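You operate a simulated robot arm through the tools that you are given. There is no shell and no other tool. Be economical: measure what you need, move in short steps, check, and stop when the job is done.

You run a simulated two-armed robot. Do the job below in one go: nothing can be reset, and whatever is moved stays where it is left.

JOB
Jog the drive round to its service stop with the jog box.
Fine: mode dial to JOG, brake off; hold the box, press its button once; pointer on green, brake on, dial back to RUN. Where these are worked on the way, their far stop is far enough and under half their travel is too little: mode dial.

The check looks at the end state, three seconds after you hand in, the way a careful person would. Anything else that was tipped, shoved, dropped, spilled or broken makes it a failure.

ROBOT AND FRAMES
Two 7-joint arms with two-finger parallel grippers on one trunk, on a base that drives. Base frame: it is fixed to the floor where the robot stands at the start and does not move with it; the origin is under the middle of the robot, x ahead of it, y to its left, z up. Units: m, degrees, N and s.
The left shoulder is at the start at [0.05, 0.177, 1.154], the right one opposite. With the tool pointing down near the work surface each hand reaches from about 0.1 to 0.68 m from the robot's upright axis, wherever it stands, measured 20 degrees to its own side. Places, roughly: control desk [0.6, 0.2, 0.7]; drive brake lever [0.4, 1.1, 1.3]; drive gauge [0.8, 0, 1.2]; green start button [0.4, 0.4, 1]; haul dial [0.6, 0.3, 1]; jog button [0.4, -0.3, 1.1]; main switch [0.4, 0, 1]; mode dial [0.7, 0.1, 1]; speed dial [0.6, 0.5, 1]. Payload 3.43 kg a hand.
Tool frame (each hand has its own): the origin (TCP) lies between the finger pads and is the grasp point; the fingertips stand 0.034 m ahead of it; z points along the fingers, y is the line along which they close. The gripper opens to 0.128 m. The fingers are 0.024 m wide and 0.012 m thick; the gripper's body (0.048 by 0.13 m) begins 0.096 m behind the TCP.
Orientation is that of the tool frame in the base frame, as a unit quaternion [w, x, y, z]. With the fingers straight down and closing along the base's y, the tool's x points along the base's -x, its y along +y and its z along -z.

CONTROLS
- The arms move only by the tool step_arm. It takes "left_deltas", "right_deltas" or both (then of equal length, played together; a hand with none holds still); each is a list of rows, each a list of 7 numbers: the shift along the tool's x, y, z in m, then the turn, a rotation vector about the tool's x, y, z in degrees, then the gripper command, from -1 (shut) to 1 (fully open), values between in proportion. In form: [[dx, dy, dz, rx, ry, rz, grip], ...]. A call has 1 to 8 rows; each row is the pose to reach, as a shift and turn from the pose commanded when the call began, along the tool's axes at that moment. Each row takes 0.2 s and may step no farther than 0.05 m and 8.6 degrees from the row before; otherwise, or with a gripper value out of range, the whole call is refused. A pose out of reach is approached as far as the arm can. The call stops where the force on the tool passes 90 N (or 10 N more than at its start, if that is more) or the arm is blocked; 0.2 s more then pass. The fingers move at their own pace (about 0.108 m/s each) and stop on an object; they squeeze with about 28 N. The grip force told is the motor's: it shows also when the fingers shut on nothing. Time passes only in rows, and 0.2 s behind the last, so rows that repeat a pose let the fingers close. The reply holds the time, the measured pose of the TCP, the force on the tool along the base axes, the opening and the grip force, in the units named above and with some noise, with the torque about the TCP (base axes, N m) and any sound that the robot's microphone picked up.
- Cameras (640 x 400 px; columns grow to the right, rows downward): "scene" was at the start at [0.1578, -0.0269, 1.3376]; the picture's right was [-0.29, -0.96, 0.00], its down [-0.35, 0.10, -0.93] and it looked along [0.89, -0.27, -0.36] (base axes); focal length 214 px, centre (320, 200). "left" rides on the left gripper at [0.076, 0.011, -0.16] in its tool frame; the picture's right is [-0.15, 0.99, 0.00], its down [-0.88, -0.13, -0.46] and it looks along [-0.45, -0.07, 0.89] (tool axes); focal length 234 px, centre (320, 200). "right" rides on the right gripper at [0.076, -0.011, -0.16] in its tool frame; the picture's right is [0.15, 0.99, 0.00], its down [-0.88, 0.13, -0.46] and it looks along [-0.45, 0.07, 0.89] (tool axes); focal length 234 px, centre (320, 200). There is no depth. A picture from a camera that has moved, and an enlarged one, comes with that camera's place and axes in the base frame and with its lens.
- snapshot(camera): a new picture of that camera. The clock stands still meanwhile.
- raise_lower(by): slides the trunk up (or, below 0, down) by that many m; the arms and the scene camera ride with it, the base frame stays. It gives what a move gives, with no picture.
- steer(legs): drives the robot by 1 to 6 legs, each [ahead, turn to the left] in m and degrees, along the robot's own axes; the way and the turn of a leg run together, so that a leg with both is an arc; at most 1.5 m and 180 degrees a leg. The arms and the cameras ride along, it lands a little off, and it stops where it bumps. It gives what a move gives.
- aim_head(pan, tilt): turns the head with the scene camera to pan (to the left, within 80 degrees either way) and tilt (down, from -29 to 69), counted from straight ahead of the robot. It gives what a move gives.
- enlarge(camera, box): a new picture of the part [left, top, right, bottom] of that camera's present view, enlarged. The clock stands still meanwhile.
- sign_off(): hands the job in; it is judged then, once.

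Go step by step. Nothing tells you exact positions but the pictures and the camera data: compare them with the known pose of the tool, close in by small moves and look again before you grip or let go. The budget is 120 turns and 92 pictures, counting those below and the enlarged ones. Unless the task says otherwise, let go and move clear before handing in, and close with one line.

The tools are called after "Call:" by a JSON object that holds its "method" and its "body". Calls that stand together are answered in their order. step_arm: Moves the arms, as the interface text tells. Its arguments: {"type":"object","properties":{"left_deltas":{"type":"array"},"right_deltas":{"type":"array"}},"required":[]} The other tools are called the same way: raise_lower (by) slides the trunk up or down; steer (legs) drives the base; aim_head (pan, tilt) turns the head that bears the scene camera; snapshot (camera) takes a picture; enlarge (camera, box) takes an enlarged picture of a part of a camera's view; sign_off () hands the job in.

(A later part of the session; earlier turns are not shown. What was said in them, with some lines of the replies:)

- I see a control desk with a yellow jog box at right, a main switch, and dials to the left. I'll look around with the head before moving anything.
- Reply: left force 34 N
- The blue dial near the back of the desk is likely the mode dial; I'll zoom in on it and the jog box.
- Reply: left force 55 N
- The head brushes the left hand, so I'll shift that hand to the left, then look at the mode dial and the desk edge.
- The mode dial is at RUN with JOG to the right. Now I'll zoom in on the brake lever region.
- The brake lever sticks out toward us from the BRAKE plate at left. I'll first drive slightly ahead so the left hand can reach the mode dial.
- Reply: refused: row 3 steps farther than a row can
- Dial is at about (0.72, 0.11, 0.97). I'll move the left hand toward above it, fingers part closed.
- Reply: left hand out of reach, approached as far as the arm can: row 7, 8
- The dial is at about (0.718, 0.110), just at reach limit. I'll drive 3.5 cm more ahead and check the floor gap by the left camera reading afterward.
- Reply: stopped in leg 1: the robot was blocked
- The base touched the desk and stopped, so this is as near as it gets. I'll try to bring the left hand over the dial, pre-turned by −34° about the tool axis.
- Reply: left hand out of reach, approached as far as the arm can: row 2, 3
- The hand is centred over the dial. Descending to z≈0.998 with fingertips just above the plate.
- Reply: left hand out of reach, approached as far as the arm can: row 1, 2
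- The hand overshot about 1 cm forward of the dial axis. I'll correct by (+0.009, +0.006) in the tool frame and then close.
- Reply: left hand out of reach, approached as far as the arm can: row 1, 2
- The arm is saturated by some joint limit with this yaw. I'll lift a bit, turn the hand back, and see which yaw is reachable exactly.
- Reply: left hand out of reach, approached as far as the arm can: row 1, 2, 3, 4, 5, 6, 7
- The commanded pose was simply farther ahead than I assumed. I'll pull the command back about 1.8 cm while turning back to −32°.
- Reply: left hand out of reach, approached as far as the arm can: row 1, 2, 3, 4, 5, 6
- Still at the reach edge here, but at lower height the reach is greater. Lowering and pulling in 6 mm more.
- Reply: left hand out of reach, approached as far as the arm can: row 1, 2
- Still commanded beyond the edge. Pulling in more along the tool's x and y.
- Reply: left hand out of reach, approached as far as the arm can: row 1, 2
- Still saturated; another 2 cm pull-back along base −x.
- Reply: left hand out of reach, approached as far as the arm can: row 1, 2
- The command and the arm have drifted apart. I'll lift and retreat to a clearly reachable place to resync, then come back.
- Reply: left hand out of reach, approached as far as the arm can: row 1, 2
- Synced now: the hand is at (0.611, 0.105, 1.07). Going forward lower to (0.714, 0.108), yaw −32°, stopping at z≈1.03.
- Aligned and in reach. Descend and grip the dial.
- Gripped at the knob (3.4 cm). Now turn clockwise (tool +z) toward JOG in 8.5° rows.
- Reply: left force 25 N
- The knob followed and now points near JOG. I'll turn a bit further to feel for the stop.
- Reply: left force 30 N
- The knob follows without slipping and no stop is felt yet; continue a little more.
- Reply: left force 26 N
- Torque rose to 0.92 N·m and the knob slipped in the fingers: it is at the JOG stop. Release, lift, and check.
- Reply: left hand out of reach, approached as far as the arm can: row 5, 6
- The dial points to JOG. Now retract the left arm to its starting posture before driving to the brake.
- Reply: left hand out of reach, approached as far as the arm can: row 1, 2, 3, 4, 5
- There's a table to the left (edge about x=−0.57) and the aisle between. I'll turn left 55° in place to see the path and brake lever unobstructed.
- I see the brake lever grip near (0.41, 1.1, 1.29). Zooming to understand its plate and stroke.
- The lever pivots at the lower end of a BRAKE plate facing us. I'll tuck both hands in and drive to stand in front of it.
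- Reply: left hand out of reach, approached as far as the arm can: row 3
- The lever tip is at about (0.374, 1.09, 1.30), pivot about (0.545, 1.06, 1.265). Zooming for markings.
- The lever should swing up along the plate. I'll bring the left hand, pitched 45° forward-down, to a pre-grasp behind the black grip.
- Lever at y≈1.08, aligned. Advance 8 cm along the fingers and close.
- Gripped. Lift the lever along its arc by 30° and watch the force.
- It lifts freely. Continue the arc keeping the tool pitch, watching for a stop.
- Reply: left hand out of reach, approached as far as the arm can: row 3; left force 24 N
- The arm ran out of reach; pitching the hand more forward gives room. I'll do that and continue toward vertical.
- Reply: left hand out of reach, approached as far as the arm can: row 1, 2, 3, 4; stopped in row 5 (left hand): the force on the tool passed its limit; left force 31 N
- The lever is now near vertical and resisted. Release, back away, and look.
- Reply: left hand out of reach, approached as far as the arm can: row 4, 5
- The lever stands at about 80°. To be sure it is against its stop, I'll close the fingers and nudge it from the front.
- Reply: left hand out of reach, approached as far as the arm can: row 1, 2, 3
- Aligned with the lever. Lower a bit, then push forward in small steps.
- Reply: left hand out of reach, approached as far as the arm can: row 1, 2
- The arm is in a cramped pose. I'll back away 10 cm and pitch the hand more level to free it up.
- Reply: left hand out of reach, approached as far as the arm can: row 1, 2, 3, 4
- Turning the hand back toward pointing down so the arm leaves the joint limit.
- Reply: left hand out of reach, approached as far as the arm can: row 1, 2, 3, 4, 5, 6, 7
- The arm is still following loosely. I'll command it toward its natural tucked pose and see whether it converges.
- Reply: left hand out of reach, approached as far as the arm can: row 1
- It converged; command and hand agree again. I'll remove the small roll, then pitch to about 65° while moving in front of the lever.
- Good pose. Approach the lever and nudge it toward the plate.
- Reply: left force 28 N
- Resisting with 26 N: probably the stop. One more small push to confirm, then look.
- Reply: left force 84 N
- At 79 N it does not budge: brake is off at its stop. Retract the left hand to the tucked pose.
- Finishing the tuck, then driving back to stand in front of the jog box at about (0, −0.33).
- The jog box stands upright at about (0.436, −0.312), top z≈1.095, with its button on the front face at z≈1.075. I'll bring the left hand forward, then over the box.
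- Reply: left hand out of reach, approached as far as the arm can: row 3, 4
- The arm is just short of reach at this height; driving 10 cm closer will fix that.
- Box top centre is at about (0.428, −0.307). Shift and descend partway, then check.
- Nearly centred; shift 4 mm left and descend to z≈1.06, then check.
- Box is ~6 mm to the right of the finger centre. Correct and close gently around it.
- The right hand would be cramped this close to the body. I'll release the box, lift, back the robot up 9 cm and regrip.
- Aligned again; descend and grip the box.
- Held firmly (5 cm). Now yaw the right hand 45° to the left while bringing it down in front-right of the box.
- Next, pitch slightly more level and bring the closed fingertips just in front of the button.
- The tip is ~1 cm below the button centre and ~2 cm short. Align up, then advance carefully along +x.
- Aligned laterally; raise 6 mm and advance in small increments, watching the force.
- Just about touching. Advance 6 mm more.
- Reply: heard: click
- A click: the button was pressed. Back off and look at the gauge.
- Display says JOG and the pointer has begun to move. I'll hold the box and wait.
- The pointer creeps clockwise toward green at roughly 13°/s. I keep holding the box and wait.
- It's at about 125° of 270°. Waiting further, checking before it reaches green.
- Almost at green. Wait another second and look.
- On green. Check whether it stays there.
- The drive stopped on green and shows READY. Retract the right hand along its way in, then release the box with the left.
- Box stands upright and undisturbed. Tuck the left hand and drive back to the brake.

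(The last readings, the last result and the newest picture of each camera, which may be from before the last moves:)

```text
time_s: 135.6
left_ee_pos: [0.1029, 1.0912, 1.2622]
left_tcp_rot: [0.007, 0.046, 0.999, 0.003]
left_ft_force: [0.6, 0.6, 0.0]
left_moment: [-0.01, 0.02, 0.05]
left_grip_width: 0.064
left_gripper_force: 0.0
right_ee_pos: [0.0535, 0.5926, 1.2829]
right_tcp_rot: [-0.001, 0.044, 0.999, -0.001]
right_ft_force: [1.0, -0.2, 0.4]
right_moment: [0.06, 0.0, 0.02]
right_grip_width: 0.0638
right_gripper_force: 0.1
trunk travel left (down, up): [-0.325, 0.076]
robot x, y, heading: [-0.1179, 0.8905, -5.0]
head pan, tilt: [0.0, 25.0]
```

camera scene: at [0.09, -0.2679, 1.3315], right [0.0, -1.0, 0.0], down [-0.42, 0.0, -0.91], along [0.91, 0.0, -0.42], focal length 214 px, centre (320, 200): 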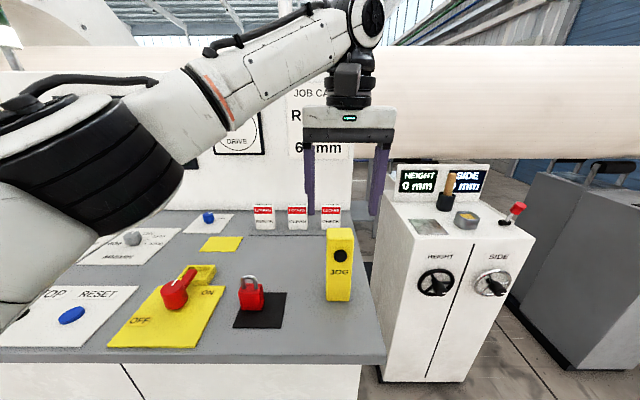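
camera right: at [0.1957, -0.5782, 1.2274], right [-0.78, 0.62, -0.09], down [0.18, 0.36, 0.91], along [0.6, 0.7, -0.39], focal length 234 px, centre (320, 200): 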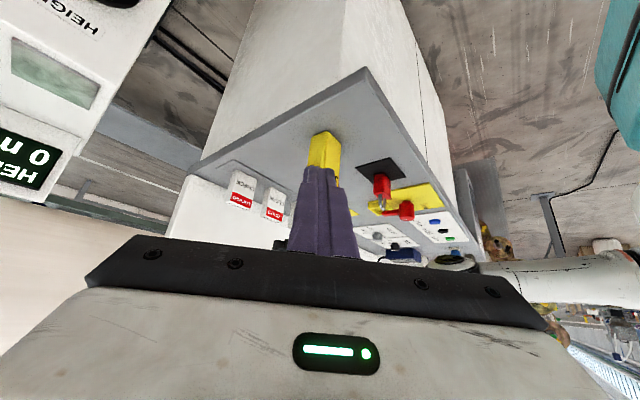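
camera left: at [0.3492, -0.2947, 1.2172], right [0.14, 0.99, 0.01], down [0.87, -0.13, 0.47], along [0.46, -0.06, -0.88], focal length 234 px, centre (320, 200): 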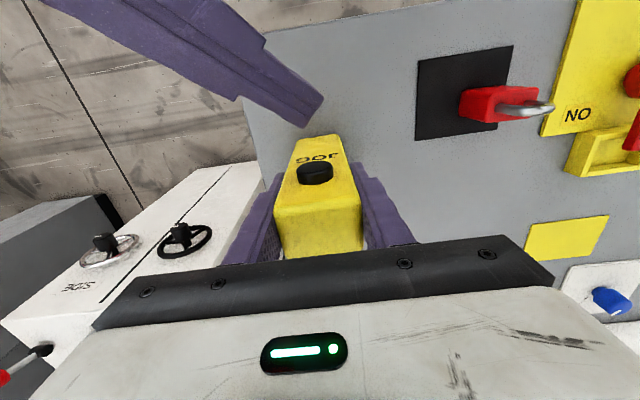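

I'm back at the brake. I'll straighten and close in 5 cm, then raise the left hand to pitch 65° in front of the lever.

Call:
{"method": "steer", "body": {"legs": [[0.05, 3.5]]}}

Call:
{"method": "step_arm", "body": {"left_deltas": [[-0.02, -0.002, -0.02, 0, -8, 0, 0.3], [-0.045, -0.005, -0.04, 0, -16, 0, 0.3], [-0.075, -0.007, -0.06, 0, -24, 0, 0.3], [-0.105, -0.01, -0.08, 0, -32, 0, 0.3], [-0.14, -0.012, -0.1, 0, -40, 0, 0.3], [-0.175, -0.015, -0.12, 0, -48, 0, 0.3], [-0.21, -0.017, -0.14, 0, -56, 0, 0.3], [-0.245, -0.02, -0.16, 0, -64, 0, 0.3]]}}

Call:
{"method": "snapshot", "body": {"camera": "left"}}

```text
time_s: 136.6
left_ee_pos: [0.1416, 1.1018, 1.2619]
left_tcp_rot: [0.006, 0.014, 1.0, 0.004]
left_ft_force: [0.8, 0.2, 0.2]
left_moment: [0.01, 0.06, 0.0]
left_grip_width: 0.0641
left_gripper_force: 0.0
right_ee_pos: [0.1239, 0.6005, 1.2835]
right_tcp_rot: [-0.002, 0.014, 1.0, -0.001]
right_ft_force: [0.0, 0.4, 0.0]
right_moment: [-0.02, 0.05, 0.01]
right_grip_width: 0.064
right_gripper_force: 0.0
trunk travel left (down, up): [-0.325, 0.076]
robot x, y, heading: [-0.0689, 0.8871, -1.5]
head pan, tilt: [0.0, 25.0]
```

```text
time_s: 138.3
left_ee_pos: [0.3845, 1.0733, 1.4228]
left_tcp_rot: [0.536, 0.015, 0.844, -0.005]
left_ft_force: [1.4, 0.7, -0.1]
left_moment: [0.01, 0.01, -0.01]
left_grip_width: 0.0832
left_gripper_force: 0.0
right_ee_pos: [0.1243, 0.6006, 1.2831]
right_tcp_rot: [-0.002, 0.014, 1.0, 0.0]
right_ft_force: [-0.1, 0.7, 0.0]
right_moment: [0.01, 0.0, -0.01]
right_grip_width: 0.0638
right_gripper_force: 0.1
trunk travel left (down, up): [-0.325, 0.076]
robot x, y, heading: [-0.0663, 0.8853, -1.7]
head pan, tilt: [0.0, 25.0]
```

```text
15 pictures are left
camera left: at [0.2091, 1.0899, 1.4207], right [0.09, 0.99, 0.14], down [-0.04, -0.14, 0.99], along [0.99, -0.1, 0.03], focal length 234 px, centre (320, 200)
```

left: 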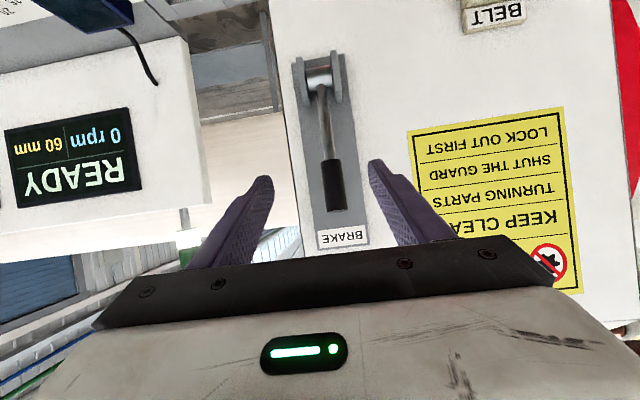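

Lever grip is at (≈0.52, 1.078, 1.41), the hand is aligned within 5 mm. Advance, straddle, and close.

Call:
{"method": "step_arm", "body": {"left_deltas": [[-0.013, 0.009, 0.035, 0, 0, 0, 0.3], [-0.027, 0.009, 0.075, 0, 0, 0, 0.3], [-0.04, 0.009, 0.112, 0, 0, 0, 0.3], [-0.04, 0.009, 0.116, 0, 0, 0, -1], [-0.04, 0.009, 0.116, 0, 0, 0, -1], [-0.04, 0.009, 0.116, 0, 0, 0, -1]]}}

Call:
{"method": "snapshot", "body": {"camera": "left"}}

```text
time_s: 139.8
left_ee_pos: [0.5067, 1.0814, 1.4151]
left_tcp_rot: [0.535, 0.014, 0.845, -0.004]
left_ft_force: [2.5, 1.6, 2.0]
left_moment: [0.14, -0.36, 0.1]
left_grip_width: 0.0291
left_gripper_force: 45.2
right_ee_pos: [0.1221, 0.6023, 1.284]
right_tcp_rot: [-0.001, 0.014, 1.0, -0.001]
right_ft_force: [-0.7, 0.1, 0.0]
right_moment: [-0.01, 0.0, -0.03]
right_grip_width: 0.0643
right_gripper_force: 0.1
trunk travel left (down, up): [-0.325, 0.076]
robot x, y, heading: [-0.0679, 0.8818, -1.7]
head pan, tilt: [0.0, 25.0]
```

```text
14 pictures are left
camera left: at [0.3298, 1.0973, 1.4128], right [0.09, 0.99, 0.14], down [-0.04, -0.14, 0.99], along [1.0, -0.09, 0.03], focal length 234 px, centre (320, 200)
```

left: 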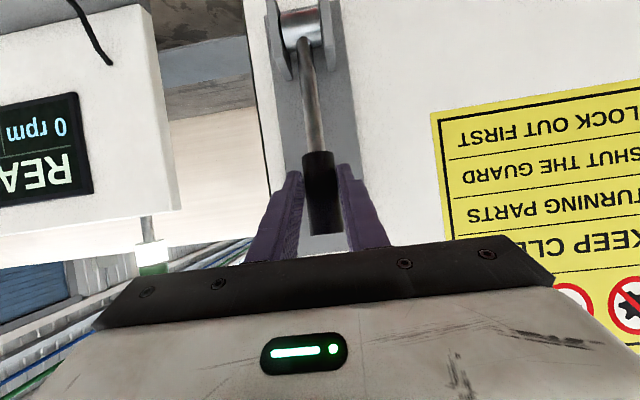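

Gripped. Swing the lever down along its arc toward its starting position.

Call:
{"method": "step_arm", "body": {"left_deltas": [[0.0206, 0, -0.0232, 0, 0, 0, -1], [0.0454, 0, -0.0418, 0, 0, 0, -1], [0.0734, 0, -0.0547, 0, 0, 0, -1], [0.1036, 0, -0.0616, 0, 0, 0, -1], [0.1345, 0, -0.0621, 0, 0, 0, -1], [0.1549, 0, -0.0588, 0, 0, 0, -1]]}}

Call:
{"method": "snapshot", "body": {"camera": "left"}}

```text
time_s: 141.2
left_ee_pos: [0.3845, 1.0863, 1.2924]
left_tcp_rot: [0.534, 0.014, 0.845, -0.005]
left_ft_force: [0.1, -0.2, 0.1]
left_moment: [0.0, 0.01, -0.01]
left_grip_width: 0.0
left_gripper_force: 32.6
right_ee_pos: [0.122, 0.6008, 1.284]
right_tcp_rot: [-0.001, 0.014, 1.0, -0.002]
right_ft_force: [-0.1, -0.1, 0.2]
right_moment: [-0.05, 0.02, 0.0]
right_grip_width: 0.0642
right_gripper_force: 0.1
trunk travel left (down, up): [-0.325, 0.076]
robot x, y, heading: [-0.0683, 0.8876, -1.5]
head pan, tilt: [0.0, 25.0]
```

```text
13 pictures are left
camera left: at [0.2085, 1.1023, 1.292], right [0.09, 0.99, 0.14], down [-0.04, -0.14, 0.99], along [1.0, -0.09, 0.03], focal length 234 px, centre (320, 200)
```

left: 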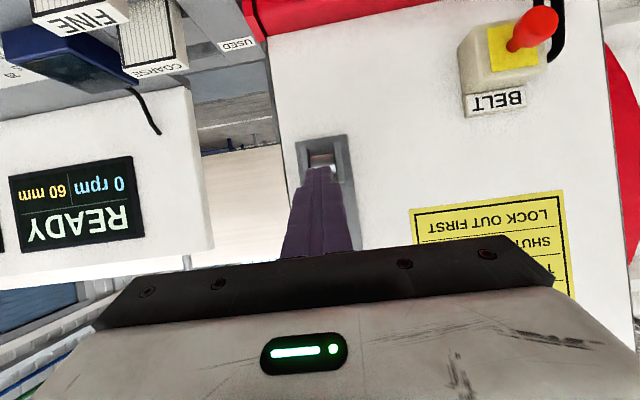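

The grip slipped off on the way. I'll look where the lever ended up.

Call:
{"method": "aim_head", "body": {"pan": 20, "tilt": 5}}

Call:
{"method": "enlarge", "body": {"camera": "scene", "box": [200, 80, 400, 280]}}

```text
time_s: 142.0
left_ee_pos: [0.386, 1.0864, 1.2942]
left_tcp_rot: [0.536, 0.013, 0.844, -0.004]
left_ft_force: [0.2, 0.2, 0.1]
left_moment: [0.01, -0.03, 0.05]
left_grip_width: 0.0
left_gripper_force: 32.8
right_ee_pos: [0.1225, 0.6011, 1.284]
right_tcp_rot: [-0.001, 0.013, 1.0, -0.001]
right_ft_force: [-0.9, 0.0, -0.3]
right_moment: [0.0, 0.01, -0.02]
right_grip_width: 0.0643
right_gripper_force: 0.1
trunk travel left (down, up): [-0.325, 0.076]
robot x, y, heading: [-0.0684, 0.8831, -1.7]
head pan, tilt: [20.0, 5.0]
```

```text
2.00 times, centred on (300, 180) of scene
camera zoom: at [0.0892, 0.9124, 1.3637], right [0.32, -0.95, 0.0], down [-0.08, -0.03, -1.0], along [0.94, 0.32, -0.09], focal length 429 px, centre (360, 240)
```

zoom: 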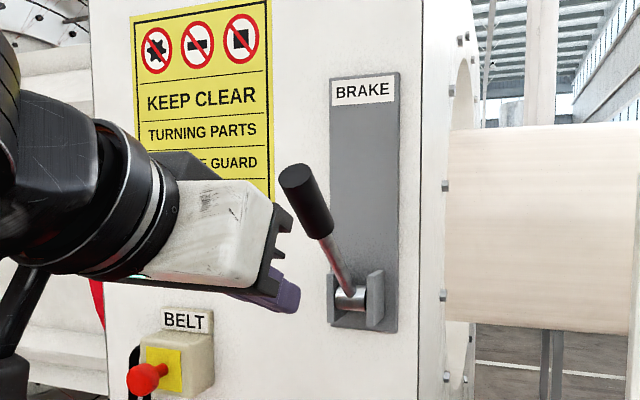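

The lever stands at about 43°. I'll back out, go above it with closed fingers, and then press it down.

Call:
{"method": "step_arm", "body": {"left_deltas": [[0.0191, -0.001, -0.0407, 0, 0, 0, -1], [0.0383, -0.007, -0.0815, 0, 0, 0, -1], [-0.0024, -0.011, -0.1006, 0, 0, 0, -1], [-0.0432, -0.011, -0.1197, 0, 0, 0, -1], [-0.0839, -0.011, -0.1388, 0, 0, 0, -1], [-0.1076, -0.0095, -0.1002, 0, 0, 0, -1], [-0.1267, -0.008, -0.0595, 0, 0, 0, -1], [-0.1318, -0.008, -0.0486, 0, 0, 0, -1]]}}

Call:
{"method": "enlarge", "body": {"camera": "scene", "box": [200, 80, 400, 280]}}

```text
time_s: 143.8
left_ee_pos: [0.3983, 1.0758, 1.436]
left_tcp_rot: [0.535, 0.013, 0.845, -0.004]
left_ft_force: [0.2, -0.1, -1.1]
left_moment: [-0.01, 0.02, -0.04]
left_grip_width: 0.0001
left_gripper_force: 33.4
right_ee_pos: [0.1231, 0.6001, 1.2845]
right_tcp_rot: [-0.001, 0.014, 1.0, 0.0]
right_ft_force: [-0.4, -0.2, -0.1]
right_moment: [-0.02, 0.02, -0.04]
right_grip_width: 0.0639
right_gripper_force: 0.1
trunk travel left (down, up): [-0.325, 0.076]
robot x, y, heading: [-0.0685, 0.8842, -1.7]
head pan, tilt: [20.0, 5.0]
```

```text
2.00 times, centred on (300, 180) of scene
camera zoom: at [0.0892, 0.9125, 1.3638], right [0.32, -0.95, 0.0], down [-0.08, -0.03, -1.0], along [0.94, 0.32, -0.09], focal length 429 px, centre (360, 240)
```

zoom: 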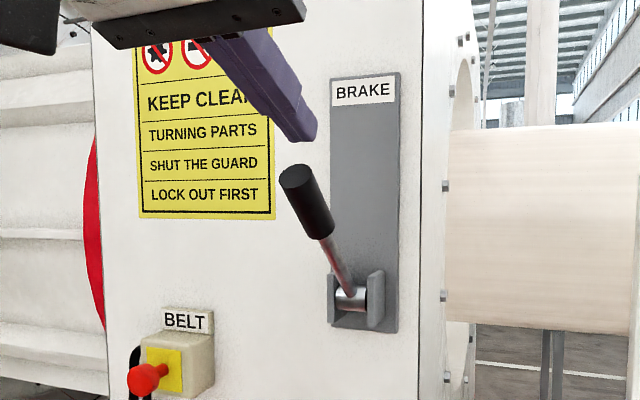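

Fingers are right above the grip. Press straight down.

Call:
{"method": "step_arm", "body": {"left_deltas": [[0.0317, 0, 0.0149, 0, 0, 0, -1], [0.0634, 0, 0.0298, 0, 0, 0, -1], [0.0905, 0, 0.0425, 0, 0, 0, -1]]}}

Call:
{"method": "enlarge", "body": {"camera": "scene", "box": [200, 80, 400, 280]}}

```text
time_s: 144.6
left_ee_pos: [0.3986, 1.0752, 1.3401]
left_tcp_rot: [0.534, 0.014, 0.845, -0.005]
left_ft_force: [0.1, 0.2, 0.2]
left_moment: [0.0, -0.02, 0.01]
left_grip_width: 0.0
left_gripper_force: 33.3
right_ee_pos: [0.1234, 0.6026, 1.2844]
right_tcp_rot: [-0.001, 0.014, 1.0, 0.0]
right_ft_force: [0.2, 0.5, 0.2]
right_moment: [-0.01, 0.09, -0.02]
right_grip_width: 0.0638
right_gripper_force: 0.0
trunk travel left (down, up): [-0.325, 0.076]
robot x, y, heading: [-0.0664, 0.8843, -1.5]
head pan, tilt: [20.0, 5.0]
```

```text
2.00 times, centred on (300, 180) of scene
camera zoom: at [0.0893, 0.9127, 1.3638], right [0.32, -0.95, 0.0], down [-0.08, -0.03, -1.0], along [0.94, 0.32, -0.09], focal length 429 px, centre (360, 240)
```

zoom: 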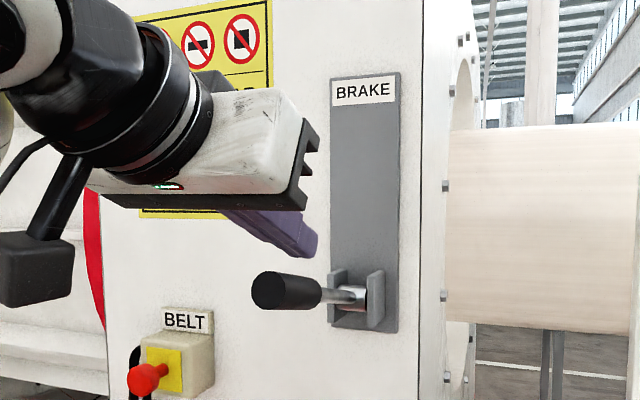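

The lever is back at its original low position. A further gentle push down to confirm it's on its stop.

Call:
{"method": "step_arm", "body": {"left_deltas": [[0.0136, 0, 0.0064, 0, 0, 0, -1], [0.0226, 0, 0.0106, 0, 0, 0, -1], [0.0317, 0, 0.0149, 0, 0, 0, -1]]}}

```text
time_s: 145.4
left_ee_pos: [0.3952, 1.0757, 1.3237]
left_tcp_rot: [0.559, 0.005, 0.829, -0.012]
left_ft_force: [24.8, 5.3, 74.8]
left_moment: [0.11, -2.45, -0.52]
left_grip_width: 0.0
left_gripper_force: 32.9
right_ee_pos: [0.12, 0.6007, 1.285]
right_tcp_rot: [-0.001, 0.014, 1.0, 0.0]
right_ft_force: [0.2, -0.1, 0.6]
right_moment: [0.02, 0.03, -0.01]
right_grip_width: 0.064
right_gripper_force: 0.0
trunk travel left (down, up): [-0.325, 0.076]
robot x, y, heading: [-0.0656, 0.8848, -1.3]
head pan, tilt: [20.0, 5.0]
```

75 N with no movement: brake is on. Retract and tuck the left hand, then drive back toward the desk.

Call:
{"method": "step_arm", "body": {"left_deltas": [[-0.0407, 0, -0.0191, 0, 0, 0, -1], [-0.0373, 0, -0.0617, 0, 8, 0, -1], [-0.0182, 0.002, -0.1024, 0, 16, 0, -1], [0.0124, 0.006, -0.1322, 0, 24, 0, -1], [0.0475, 0.01, -0.16, 0, 32, 0, -1], [0.0826, 0.014, -0.1876, 0, 40, 0, -0.5], [0.1156, 0.015, -0.2108, 0, 48, 0, -0.2], [0.1398, 0.015, -0.227, 0, 56, 0, -0.2]]}}

Call:
{"method": "step_arm", "body": {"left_deltas": [[0.005, 0, 0, 0, 8, 0, -0.2]]}}

Call:
{"method": "enlarge", "body": {"camera": "scene", "box": [200, 80, 400, 280]}}

Call:
{"method": "steer", "body": {"legs": [[0, -94.5], [0.93, 0], [0, 96]]}}

```text
time_s: 147.2
left_ee_pos: [0.1348, 1.0958, 1.2714]
left_tcp_rot: [0.075, 0.016, 0.997, 0.002]
left_ft_force: [-0.1, -0.3, -0.1]
left_moment: [0.02, 0.02, 0.01]
left_grip_width: 0.0511
left_gripper_force: 0.1
right_ee_pos: [0.1225, 0.6019, 1.2839]
right_tcp_rot: [-0.001, 0.014, 1.0, -0.001]
right_ft_force: [0.5, -0.2, 0.8]
right_moment: [0.0, 0.01, 0.03]
right_grip_width: 0.0638
right_gripper_force: 0.0
trunk travel left (down, up): [-0.325, 0.076]
robot x, y, heading: [-0.0662, 0.882, -1.6]
head pan, tilt: [20.0, 5.0]
```

```text
time_s: 147.6
left_ee_pos: [0.1273, 1.0975, 1.2722]
left_tcp_rot: [0.006, 0.015, 1.0, 0.003]
left_ft_force: [0.9, 1.0, 0.6]
left_moment: [0.0, 0.03, 0.02]
left_grip_width: 0.0512
left_gripper_force: 0.1
right_ee_pos: [0.1226, 0.6013, 1.2832]
right_tcp_rot: [-0.001, 0.014, 1.0, 0.0]
right_ft_force: [0.7, -0.4, 0.3]
right_moment: [0.02, 0.01, 0.0]
right_grip_width: 0.0639
right_gripper_force: 0.1
trunk travel left (down, up): [-0.325, 0.076]
robot x, y, heading: [-0.0687, 0.8862, -1.6]
head pan, tilt: [20.0, 5.0]
```

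```text
2.00 times, centred on (300, 180) of scene
camera zoom: at [0.0891, 0.9122, 1.3638], right [0.32, -0.95, 0.0], down [-0.08, -0.03, -1.0], along [0.94, 0.32, -0.09], focal length 429 px, centre (360, 240)
```

zoom: 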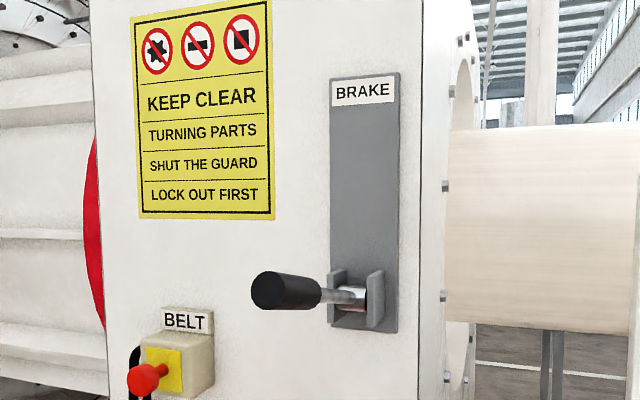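

```text
time_s: 160.4
left_ee_pos: [0.0248, 0.2095, 1.2715]
left_tcp_rot: [0.005, -0.011, 1.0, 0.003]
left_ft_force: [-0.1, -0.4, 0.8]
left_moment: [0.0, 0.02, -0.01]
left_grip_width: 0.0514
left_gripper_force: 0.0
right_ee_pos: [0.0443, -0.2864, 1.2839]
right_tcp_rot: [-0.001, -0.011, 1.0, -0.002]
right_ft_force: [-0.7, 0.2, 0.4]
right_moment: [-0.01, -0.03, 0.01]
right_grip_width: 0.064
right_gripper_force: 0.1
trunk travel left (down, up): [-0.325, 0.076]
robot x, y, heading: [-0.1594, -0.0134, 1.4]
head pan, tilt: [20.0, 5.0]
```

Robot is at (−0.16, −0.01). Drive up to the desk and move the left hand out toward the mode dial.

Call:
{"method": "steer", "body": {"legs": [[0.238, -1.4]]}}

Call:
{"method": "step_arm", "body": {"left_deltas": [[-0.044, -0.005, 0.005, 0, 0, 0, -0.2], [-0.087, -0.012, 0.01, 0, 0, 0, -0.2], [-0.13, -0.02, 0.018, 0, 0, 0, -0.2], [-0.172, -0.032, 0.028, 0, 0, 0, -0.2], [-0.21, -0.047, 0.045, 0, 0, 0, -0.2], [-0.247, -0.063, 0.065, 0, 0, 0, -0.2], [-0.282, -0.08, 0.09, 0, 0, 0, -0.2], [-0.312, -0.098, 0.118, 0, 0, 0, -0.2]]}}

```text
time_s: 162.2
left_ee_pos: [0.2672, 0.2064, 1.2713]
left_tcp_rot: [0.006, 0.004, 1.0, 0.003]
left_ft_force: [-0.3, -0.4, 0.8]
left_moment: [0.0, 0.04, 0.03]
left_grip_width: 0.0512
left_gripper_force: 0.0
right_ee_pos: [0.2706, -0.2918, 1.2836]
right_tcp_rot: [-0.001, 0.004, 1.0, -0.001]
right_ft_force: [0.4, -0.1, 0.6]
right_moment: [0.01, 0.03, 0.01]
right_grip_width: 0.0641
right_gripper_force: 0.0
trunk travel left (down, up): [-0.325, 0.076]
robot x, y, heading: [0.0732, -0.009, -0.4]
head pan, tilt: [20.0, 5.0]
```

```text
time_s: 164.0
left_ee_pos: [0.5769, 0.1069, 1.1546]
left_tcp_rot: [0.007, 0.005, 1.0, 0.004]
left_ft_force: [0.3, -0.5, 0.0]
left_moment: [0.05, 0.02, 0.01]
left_grip_width: 0.0513
left_gripper_force: 0.1
right_ee_pos: [0.271, -0.2917, 1.2834]
right_tcp_rot: [-0.002, 0.003, 1.0, -0.001]
right_ft_force: [0.5, 0.1, 0.8]
right_moment: [0.03, 0.0, 0.01]
right_grip_width: 0.0643
right_gripper_force: 0.1
trunk travel left (down, up): [-0.325, 0.076]
robot x, y, heading: [0.0776, -0.013, -0.2]
head pan, tilt: [20.0, 5.0]
```

Robot is 1 cm short of its earlier place; creep 7 mm ahead, then lower and go to above the dial with yaw +40°.

Call:
{"method": "steer", "body": {"legs": [[0.007, 0]]}}

Call:
{"method": "step_arm", "body": {"left_deltas": [[-0.02, 0.002, 0.04, 0, 0, 8, -0.2], [-0.045, 0.003, 0.08, 0, 0, 16, -0.2], [-0.08, 0.003, 0.105, 0, 0, 24, -0.2], [-0.11, 0.003, 0.115, 0, 0, 32, -0.2], [-0.13, 0.003, 0.118, 0, 0, 40, -0.2]]}}

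Call:
{"method": "snapshot", "body": {"camera": "left"}}

```text
time_s: 164.7
left_ee_pos: [0.5834, 0.1057, 1.1554]
left_tcp_rot: [0.007, 0.006, 1.0, 0.004]
left_ft_force: [-0.3, -0.1, 0.3]
left_moment: [0.0, 0.02, -0.02]
left_grip_width: 0.0514
left_gripper_force: 0.0
right_ee_pos: [0.2768, -0.2905, 1.2852]
right_tcp_rot: [-0.001, 0.005, 1.0, 0.0]
right_ft_force: [-0.1, -0.5, 0.8]
right_moment: [0.02, 0.0, -0.02]
right_grip_width: 0.064
right_gripper_force: 0.1
trunk travel left (down, up): [-0.325, 0.076]
robot x, y, heading: [0.0808, -0.0081, -0.6]
head pan, tilt: [20.0, 5.0]
```

```text
time_s: 165.9
left_ee_pos: [0.7127, 0.1095, 1.0376]
left_tcp_rot: [0.003, 0.347, 0.938, 0.007]
left_ft_force: [-0.8, 0.3, 0.3]
left_moment: [0.0, 0.01, -0.01]
left_grip_width: 0.0511
left_gripper_force: 0.0
right_ee_pos: [0.2768, -0.2913, 1.283]
right_tcp_rot: [-0.001, 0.004, 1.0, -0.001]
right_ft_force: [0.4, 0.2, -0.2]
right_moment: [-0.01, 0.05, -0.01]
right_grip_width: 0.0638
right_gripper_force: 0.0
trunk travel left (down, up): [-0.325, 0.076]
robot x, y, heading: [0.085, -0.0081, -0.4]
head pan, tilt: [20.0, 5.0]
```

```text
8 pictures are left
camera left: at [0.6604, 0.166, 1.1961], right [0.76, 0.66, 0.02], down [0.58, -0.68, 0.46], along [0.31, -0.34, -0.89], focal length 234 px, centre (320, 200)
```

left: 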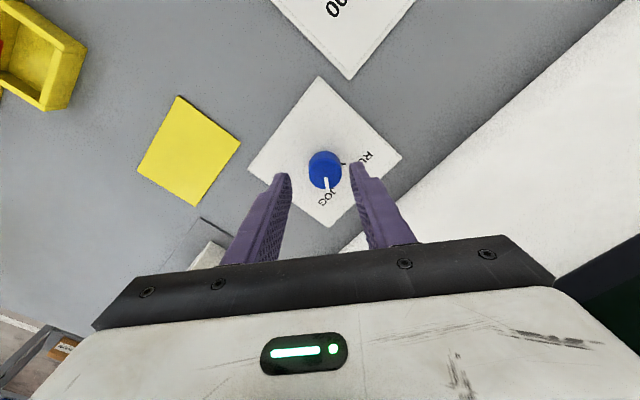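

The dial is ~5 mm toward the tool's +y. Correct, descend and grip.

Call:
{"method": "step_arm", "body": {"left_deltas": [[0, 0.004, 0.02, 0, 0, 0, -0.2], [0, 0.004, 0.039, 0, 0, 0, -0.2], [0, 0.004, 0.039, 0, 0, 0, -1], [0, 0.004, 0.039, 0, 0, 0, -1]]}}

Call:
{"method": "enlarge", "body": {"camera": "left", "box": [220, 80, 420, 260]}}

```text
time_s: 166.9
left_ee_pos: [0.7168, 0.1143, 0.9977]
left_tcp_rot: [0.004, 0.347, 0.938, 0.005]
left_ft_force: [-0.9, -1.0, -0.3]
left_moment: [-0.76, 0.94, -0.03]
left_grip_width: 0.0338
left_gripper_force: 44.9
right_ee_pos: [0.276, -0.291, 1.2847]
right_tcp_rot: [0.0, 0.005, 1.0, -0.001]
right_ft_force: [-1.0, 0.1, 0.0]
right_moment: [0.01, 0.03, -0.01]
right_grip_width: 0.064
right_gripper_force: 0.1
trunk travel left (down, up): [-0.325, 0.076]
robot x, y, heading: [0.0838, -0.009, -0.5]
head pan, tilt: [20.0, 5.0]
```

```text
2.22 times, centred on (320, 170) of left
camera zoom: at [0.664, 0.1701, 1.1562], right [0.75, 0.66, 0.01], down [0.58, -0.67, 0.46], along [0.31, -0.34, -0.89], focal length 520 px, centre (320, 267)
```

zoom: 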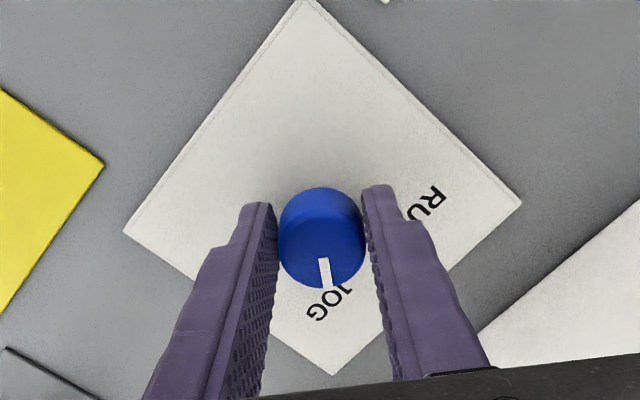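

Gripped well. Turn counter-clockwise toward RUN.

Call:
{"method": "step_arm", "body": {"left_deltas": [[0, 0, 0, 0, 0, -8.5, -1], [0, 0, 0, 0, 0, -17, -1], [0, 0, 0, 0, 0, -25.5, -1], [0, 0, 0, 0, 0, -34, -1], [0, 0, 0, 0, 0, -42.5, -1], [0, 0, 0, 0, 0, -51, -1], [0, 0, 0, 0, 0, -59.5, -1], [0, 0, 0, 0, 0, -68, -1]]}}

Call:
{"method": "step_arm", "body": {"left_deltas": [[0, 0, 0, 0, 0, -5, -1], [0, 0, 0, 0, 0, -10, -1]]}}

Call:
{"method": "step_arm", "body": {"left_deltas": [[0, 0, 0, 0, 0, -5, -1], [0, 0, 0, 0, 0, -10, -1]]}}

Call:
{"method": "enlarge", "body": {"camera": "left", "box": [220, 80, 420, 260]}}

```text
time_s: 168.7
left_ee_pos: [0.7157, 0.1084, 0.9983]
left_tcp_rot: [0.003, -0.236, 0.972, 0.0]
left_ft_force: [-10.8, -21.7, -20.2]
left_moment: [-0.21, 1.23, -0.05]
left_grip_width: 0.0337
left_gripper_force: 45.0
right_ee_pos: [0.278, -0.293, 1.2828]
right_tcp_rot: [-0.002, 0.004, 1.0, 0.0]
right_ft_force: [0.1, -1.2, 0.9]
right_moment: [0.0, -0.01, -0.01]
right_grip_width: 0.0641
right_gripper_force: 0.1
trunk travel left (down, up): [-0.325, 0.076]
robot x, y, heading: [0.0803, -0.0153, -0.5]
head pan, tilt: [20.0, 5.0]
```

```text
time_s: 169.3
left_ee_pos: [0.7164, 0.1078, 0.998]
left_tcp_rot: [0.004, -0.319, 0.948, -0.001]
left_ft_force: [-7.9, -23.2, -18.8]
left_moment: [-0.21, 1.14, -0.01]
left_grip_width: 0.0335
left_gripper_force: 45.2
right_ee_pos: [0.2768, -0.2925, 1.2826]
right_tcp_rot: [-0.002, 0.005, 1.0, 0.0]
right_ft_force: [-0.4, 0.1, 0.6]
right_moment: [0.0, 0.02, 0.01]
right_grip_width: 0.0639
right_gripper_force: 0.0
trunk travel left (down, up): [-0.325, 0.076]
robot x, y, heading: [0.0824, -0.0077, -0.3]
head pan, tilt: [20.0, 5.0]
```

```text
time_s: 169.9
left_ee_pos: [0.7185, 0.1079, 0.9984]
left_tcp_rot: [0.006, -0.401, 0.916, -0.002]
left_ft_force: [-1.6, -23.9, -18.1]
left_moment: [-0.11, 0.37, -0.23]
left_grip_width: 0.0336
left_gripper_force: 44.6
right_ee_pos: [0.279, -0.2925, 1.2825]
right_tcp_rot: [-0.002, 0.004, 1.0, 0.001]
right_ft_force: [-0.1, 0.8, -0.5]
right_moment: [-0.01, 0.01, 0.03]
right_grip_width: 0.064
right_gripper_force: 0.0
trunk travel left (down, up): [-0.325, 0.076]
robot x, y, heading: [0.0817, -0.0099, -0.5]
head pan, tilt: [20.0, 5.0]
```

```text
2.22 times, centred on (320, 170) of left
camera zoom: at [0.6568, 0.0605, 1.1566], right [-0.63, 0.78, -0.01], down [0.69, 0.56, 0.46], along [0.36, 0.29, -0.89], focal length 520 px, centre (320, 267)
```

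zoom: 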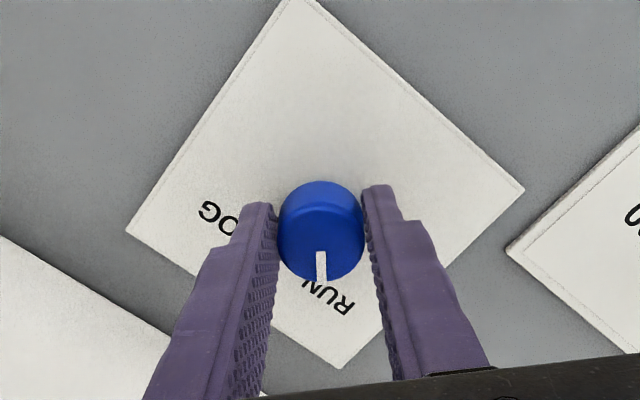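

It points at RUN with torque beginning. One more small turn to confirm the stop, then release and lift.

Call:
{"method": "step_arm", "body": {"left_deltas": [[0, 0, 0, 0, 0, -6, -1], [0, 0, 0, 0, 0, -6, -1]]}}

Call:
{"method": "step_arm", "body": {"left_deltas": [[0, 0, 0, 0, 0, 0, -0.2], [0, 0, 0, 0, 0, 0, -0.2], [0, 0, -0.03, 0, 0, 0, -0.2], [0, 0, -0.06, 0, 0, 8, -0.2], [0.03, 0, -0.09, 0, 0, 16, -0.2], [0.06, 0, -0.11, 0, 0, 24, -0.2], [0.09, 0, -0.13, 0, 0, 32, -0.2], [0.12, 0, -0.15, 0, 0, 40, -0.2]]}}

Call:
{"method": "enlarge", "body": {"camera": "left", "box": [220, 100, 420, 280]}}

```text
time_s: 170.5
left_ee_pos: [0.7195, 0.109, 0.9991]
left_tcp_rot: [0.006, -0.448, 0.894, -0.001]
left_ft_force: [5.5, -20.7, -17.6]
left_moment: [0.13, 0.27, -0.46]
left_grip_width: 0.0328
left_gripper_force: 45.0
right_ee_pos: [0.28, -0.2922, 1.2826]
right_tcp_rot: [-0.002, 0.005, 1.0, 0.0]
right_ft_force: [1.5, -0.2, 0.0]
right_moment: [0.01, 0.01, -0.01]
right_grip_width: 0.0639
right_gripper_force: 0.0
trunk travel left (down, up): [-0.325, 0.076]
robot x, y, heading: [0.0834, -0.007, -0.6]
head pan, tilt: [20.0, 5.0]
```

```text
time_s: 172.3
left_ee_pos: [0.6425, 0.0183, 1.1488]
left_tcp_rot: [0.007, -0.117, 0.993, 0.004]
left_ft_force: [-0.5, 0.0, -0.2]
left_moment: [0.01, 0.01, -0.05]
left_grip_width: 0.051
left_gripper_force: 0.1
right_ee_pos: [0.2778, -0.2907, 1.2836]
right_tcp_rot: [-0.002, 0.004, 1.0, -0.001]
right_ft_force: [-0.6, 0.2, 0.0]
right_moment: [-0.03, 0.02, 0.02]
right_grip_width: 0.0641
right_gripper_force: 0.0
trunk travel left (down, up): [-0.325, 0.076]
robot x, y, heading: [0.0815, -0.0119, -0.5]
head pan, tilt: [20.0, 5.0]
```

```text
2.22 times, centred on (320, 190) of left
camera zoom: at [0.5636, 0.0108, 1.3053], right [-0.09, 1.0, 0.01], down [0.88, 0.07, 0.47], along [0.47, 0.05, -0.88], focal length 520 px, centre (320, 222)
```

zoom: 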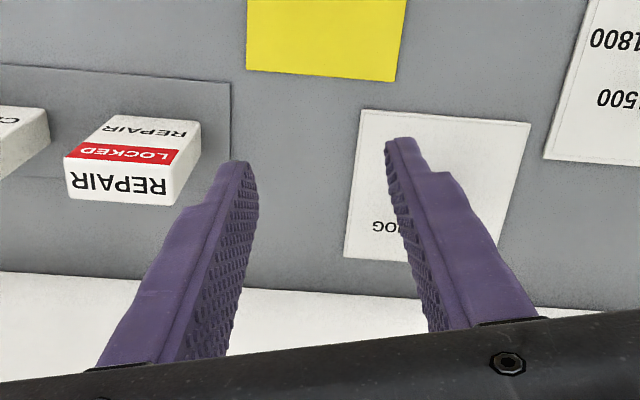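

Torque reached the stop (0.46 N·m with the knob slipping). Retract the left hand clear and check the whole desk.

Call:
{"method": "step_arm", "body": {"left_deltas": [[0.02, 0.02, -0.035, 0, 0, 2, -0.2], [0.05, 0.045, -0.06, 0, 0, 4, -0.2], [0.08, 0.075, -0.08, 0, 0, 6, -0.2], [0.11, 0.11, -0.09, 0, 0, 8, -0.2], [0.14, 0.145, -0.1, 0, 0, 10, -0.2], [0.17, 0.18, -0.11, 0, 0, 12, -0.2], [0.205, 0.21, -0.115, 0, 0, 13.5, -0.2], [0.24, 0.24, -0.12, 0, 0, 13.5, -0.2]]}}

Call:
{"method": "aim_head", "body": {"pan": 0, "tilt": 30}}

Call:
{"method": "snapshot", "body": {"camera": "scene"}}

Call:
{"method": "enlarge", "body": {"camera": "scene", "box": [230, 60, 370, 230]}}

```text
time_s: 174.1
left_ee_pos: [0.3512, 0.1971, 1.2609]
left_tcp_rot: [0.007, 0.0, 1.0, 0.003]
left_ft_force: [-0.1, 0.3, 0.0]
left_moment: [-0.03, -0.04, 0.0]
left_grip_width: 0.0511
left_gripper_force: 0.1
right_ee_pos: [0.276, -0.2904, 1.2844]
right_tcp_rot: [0.0, 0.003, 1.0, -0.002]
right_ft_force: [0.1, -0.6, 0.8]
right_moment: [-0.01, 0.0, -0.01]
right_grip_width: 0.0639
right_gripper_force: 0.0
trunk travel left (down, up): [-0.325, 0.076]
robot x, y, heading: [0.0816, -0.0104, -0.4]
head pan, tilt: [20.0, 5.0]
```

```text
time_s: 175.0
left_ee_pos: [0.3535, 0.1966, 1.2621]
left_tcp_rot: [0.007, 0.0, 1.0, 0.004]
left_ft_force: [0.2, -0.5, -0.2]
left_moment: [-0.02, 0.0, 0.04]
left_grip_width: 0.0512
left_gripper_force: 0.1
right_ee_pos: [0.276, -0.2904, 1.2834]
right_tcp_rot: [-0.002, 0.004, 1.0, -0.001]
right_ft_force: [0.0, 0.1, 0.3]
right_moment: [-0.01, 0.05, 0.01]
right_grip_width: 0.0642
right_gripper_force: 0.1
trunk travel left (down, up): [-0.325, 0.076]
robot x, y, heading: [0.0841, -0.0059, -0.5]
head pan, tilt: [0.0, 30.0]
```

```text
4 pictures are left
camera scene: at [0.2414, -0.0112, 1.3235], right [-0.01, -1.0, 0.0], down [-0.5, 0.0, -0.87], along [0.87, -0.01, -0.5], focal length 214 px, centre (320, 200)
```

scene: 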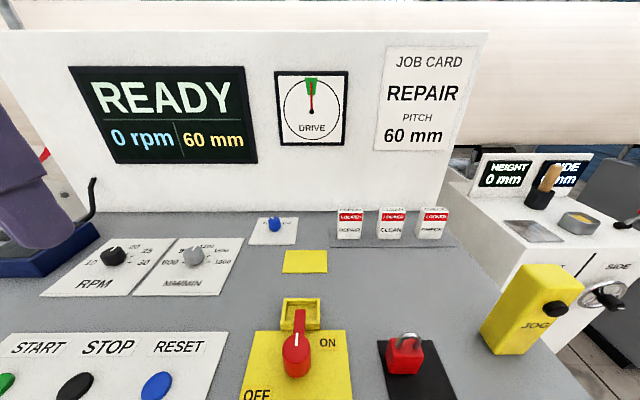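

```text
2.35 times, centred on (300, 145) of scene
camera zoom: at [0.2414, -0.0112, 1.3235], right [-0.01, -1.0, 0.0], down [-0.5, 0.0, -0.87], along [0.87, -0.01, -0.5], focal length 505 px, centre (367, 329)
```

zoom: 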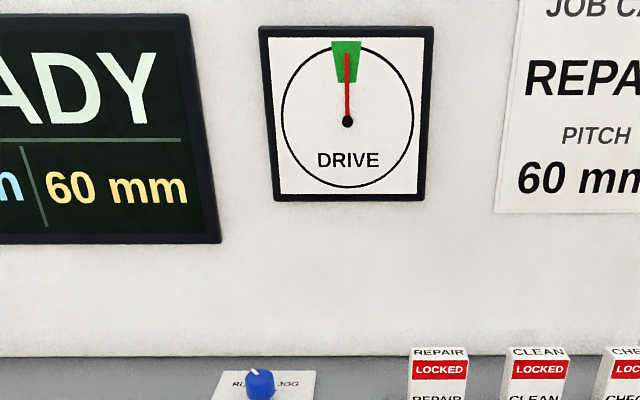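

Pointer on green, jog box upright, everything in place. One close check of the dial.

Call:
{"method": "enlarge", "body": {"camera": "scene", "box": [240, 200, 310, 250]}}

```text
8.00 times, centred on (275, 225) of scene
camera zoom: at [0.2414, -0.0112, 1.3235], right [-0.01, -1.0, 0.0], down [-0.5, 0.0, -0.87], along [0.87, -0.01, -0.5], focal length 1716 px, centre (680, 0)
```

zoom: 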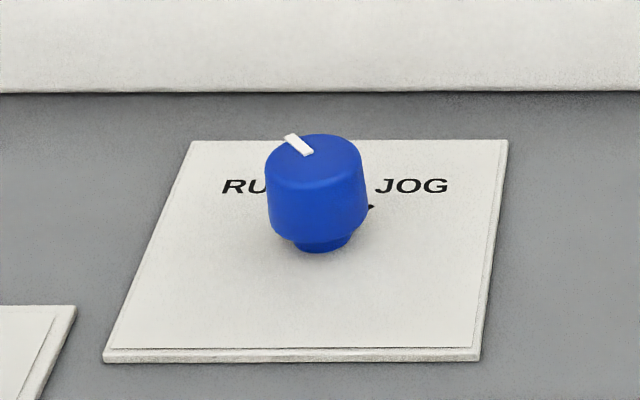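

The dial points to RUN, the brake lever is back on, the pointer is on green and both hands are clear; handing in.

Call:
{"method": "sign_off", "body": {}}

```text
The job is handed in.
```

The drive is jogged round to its service stop: the pointer rests on green, the brake is on, the mode dial is back at RUN, the jog box is standing in its place, and both hands are clear. The job is handed in.
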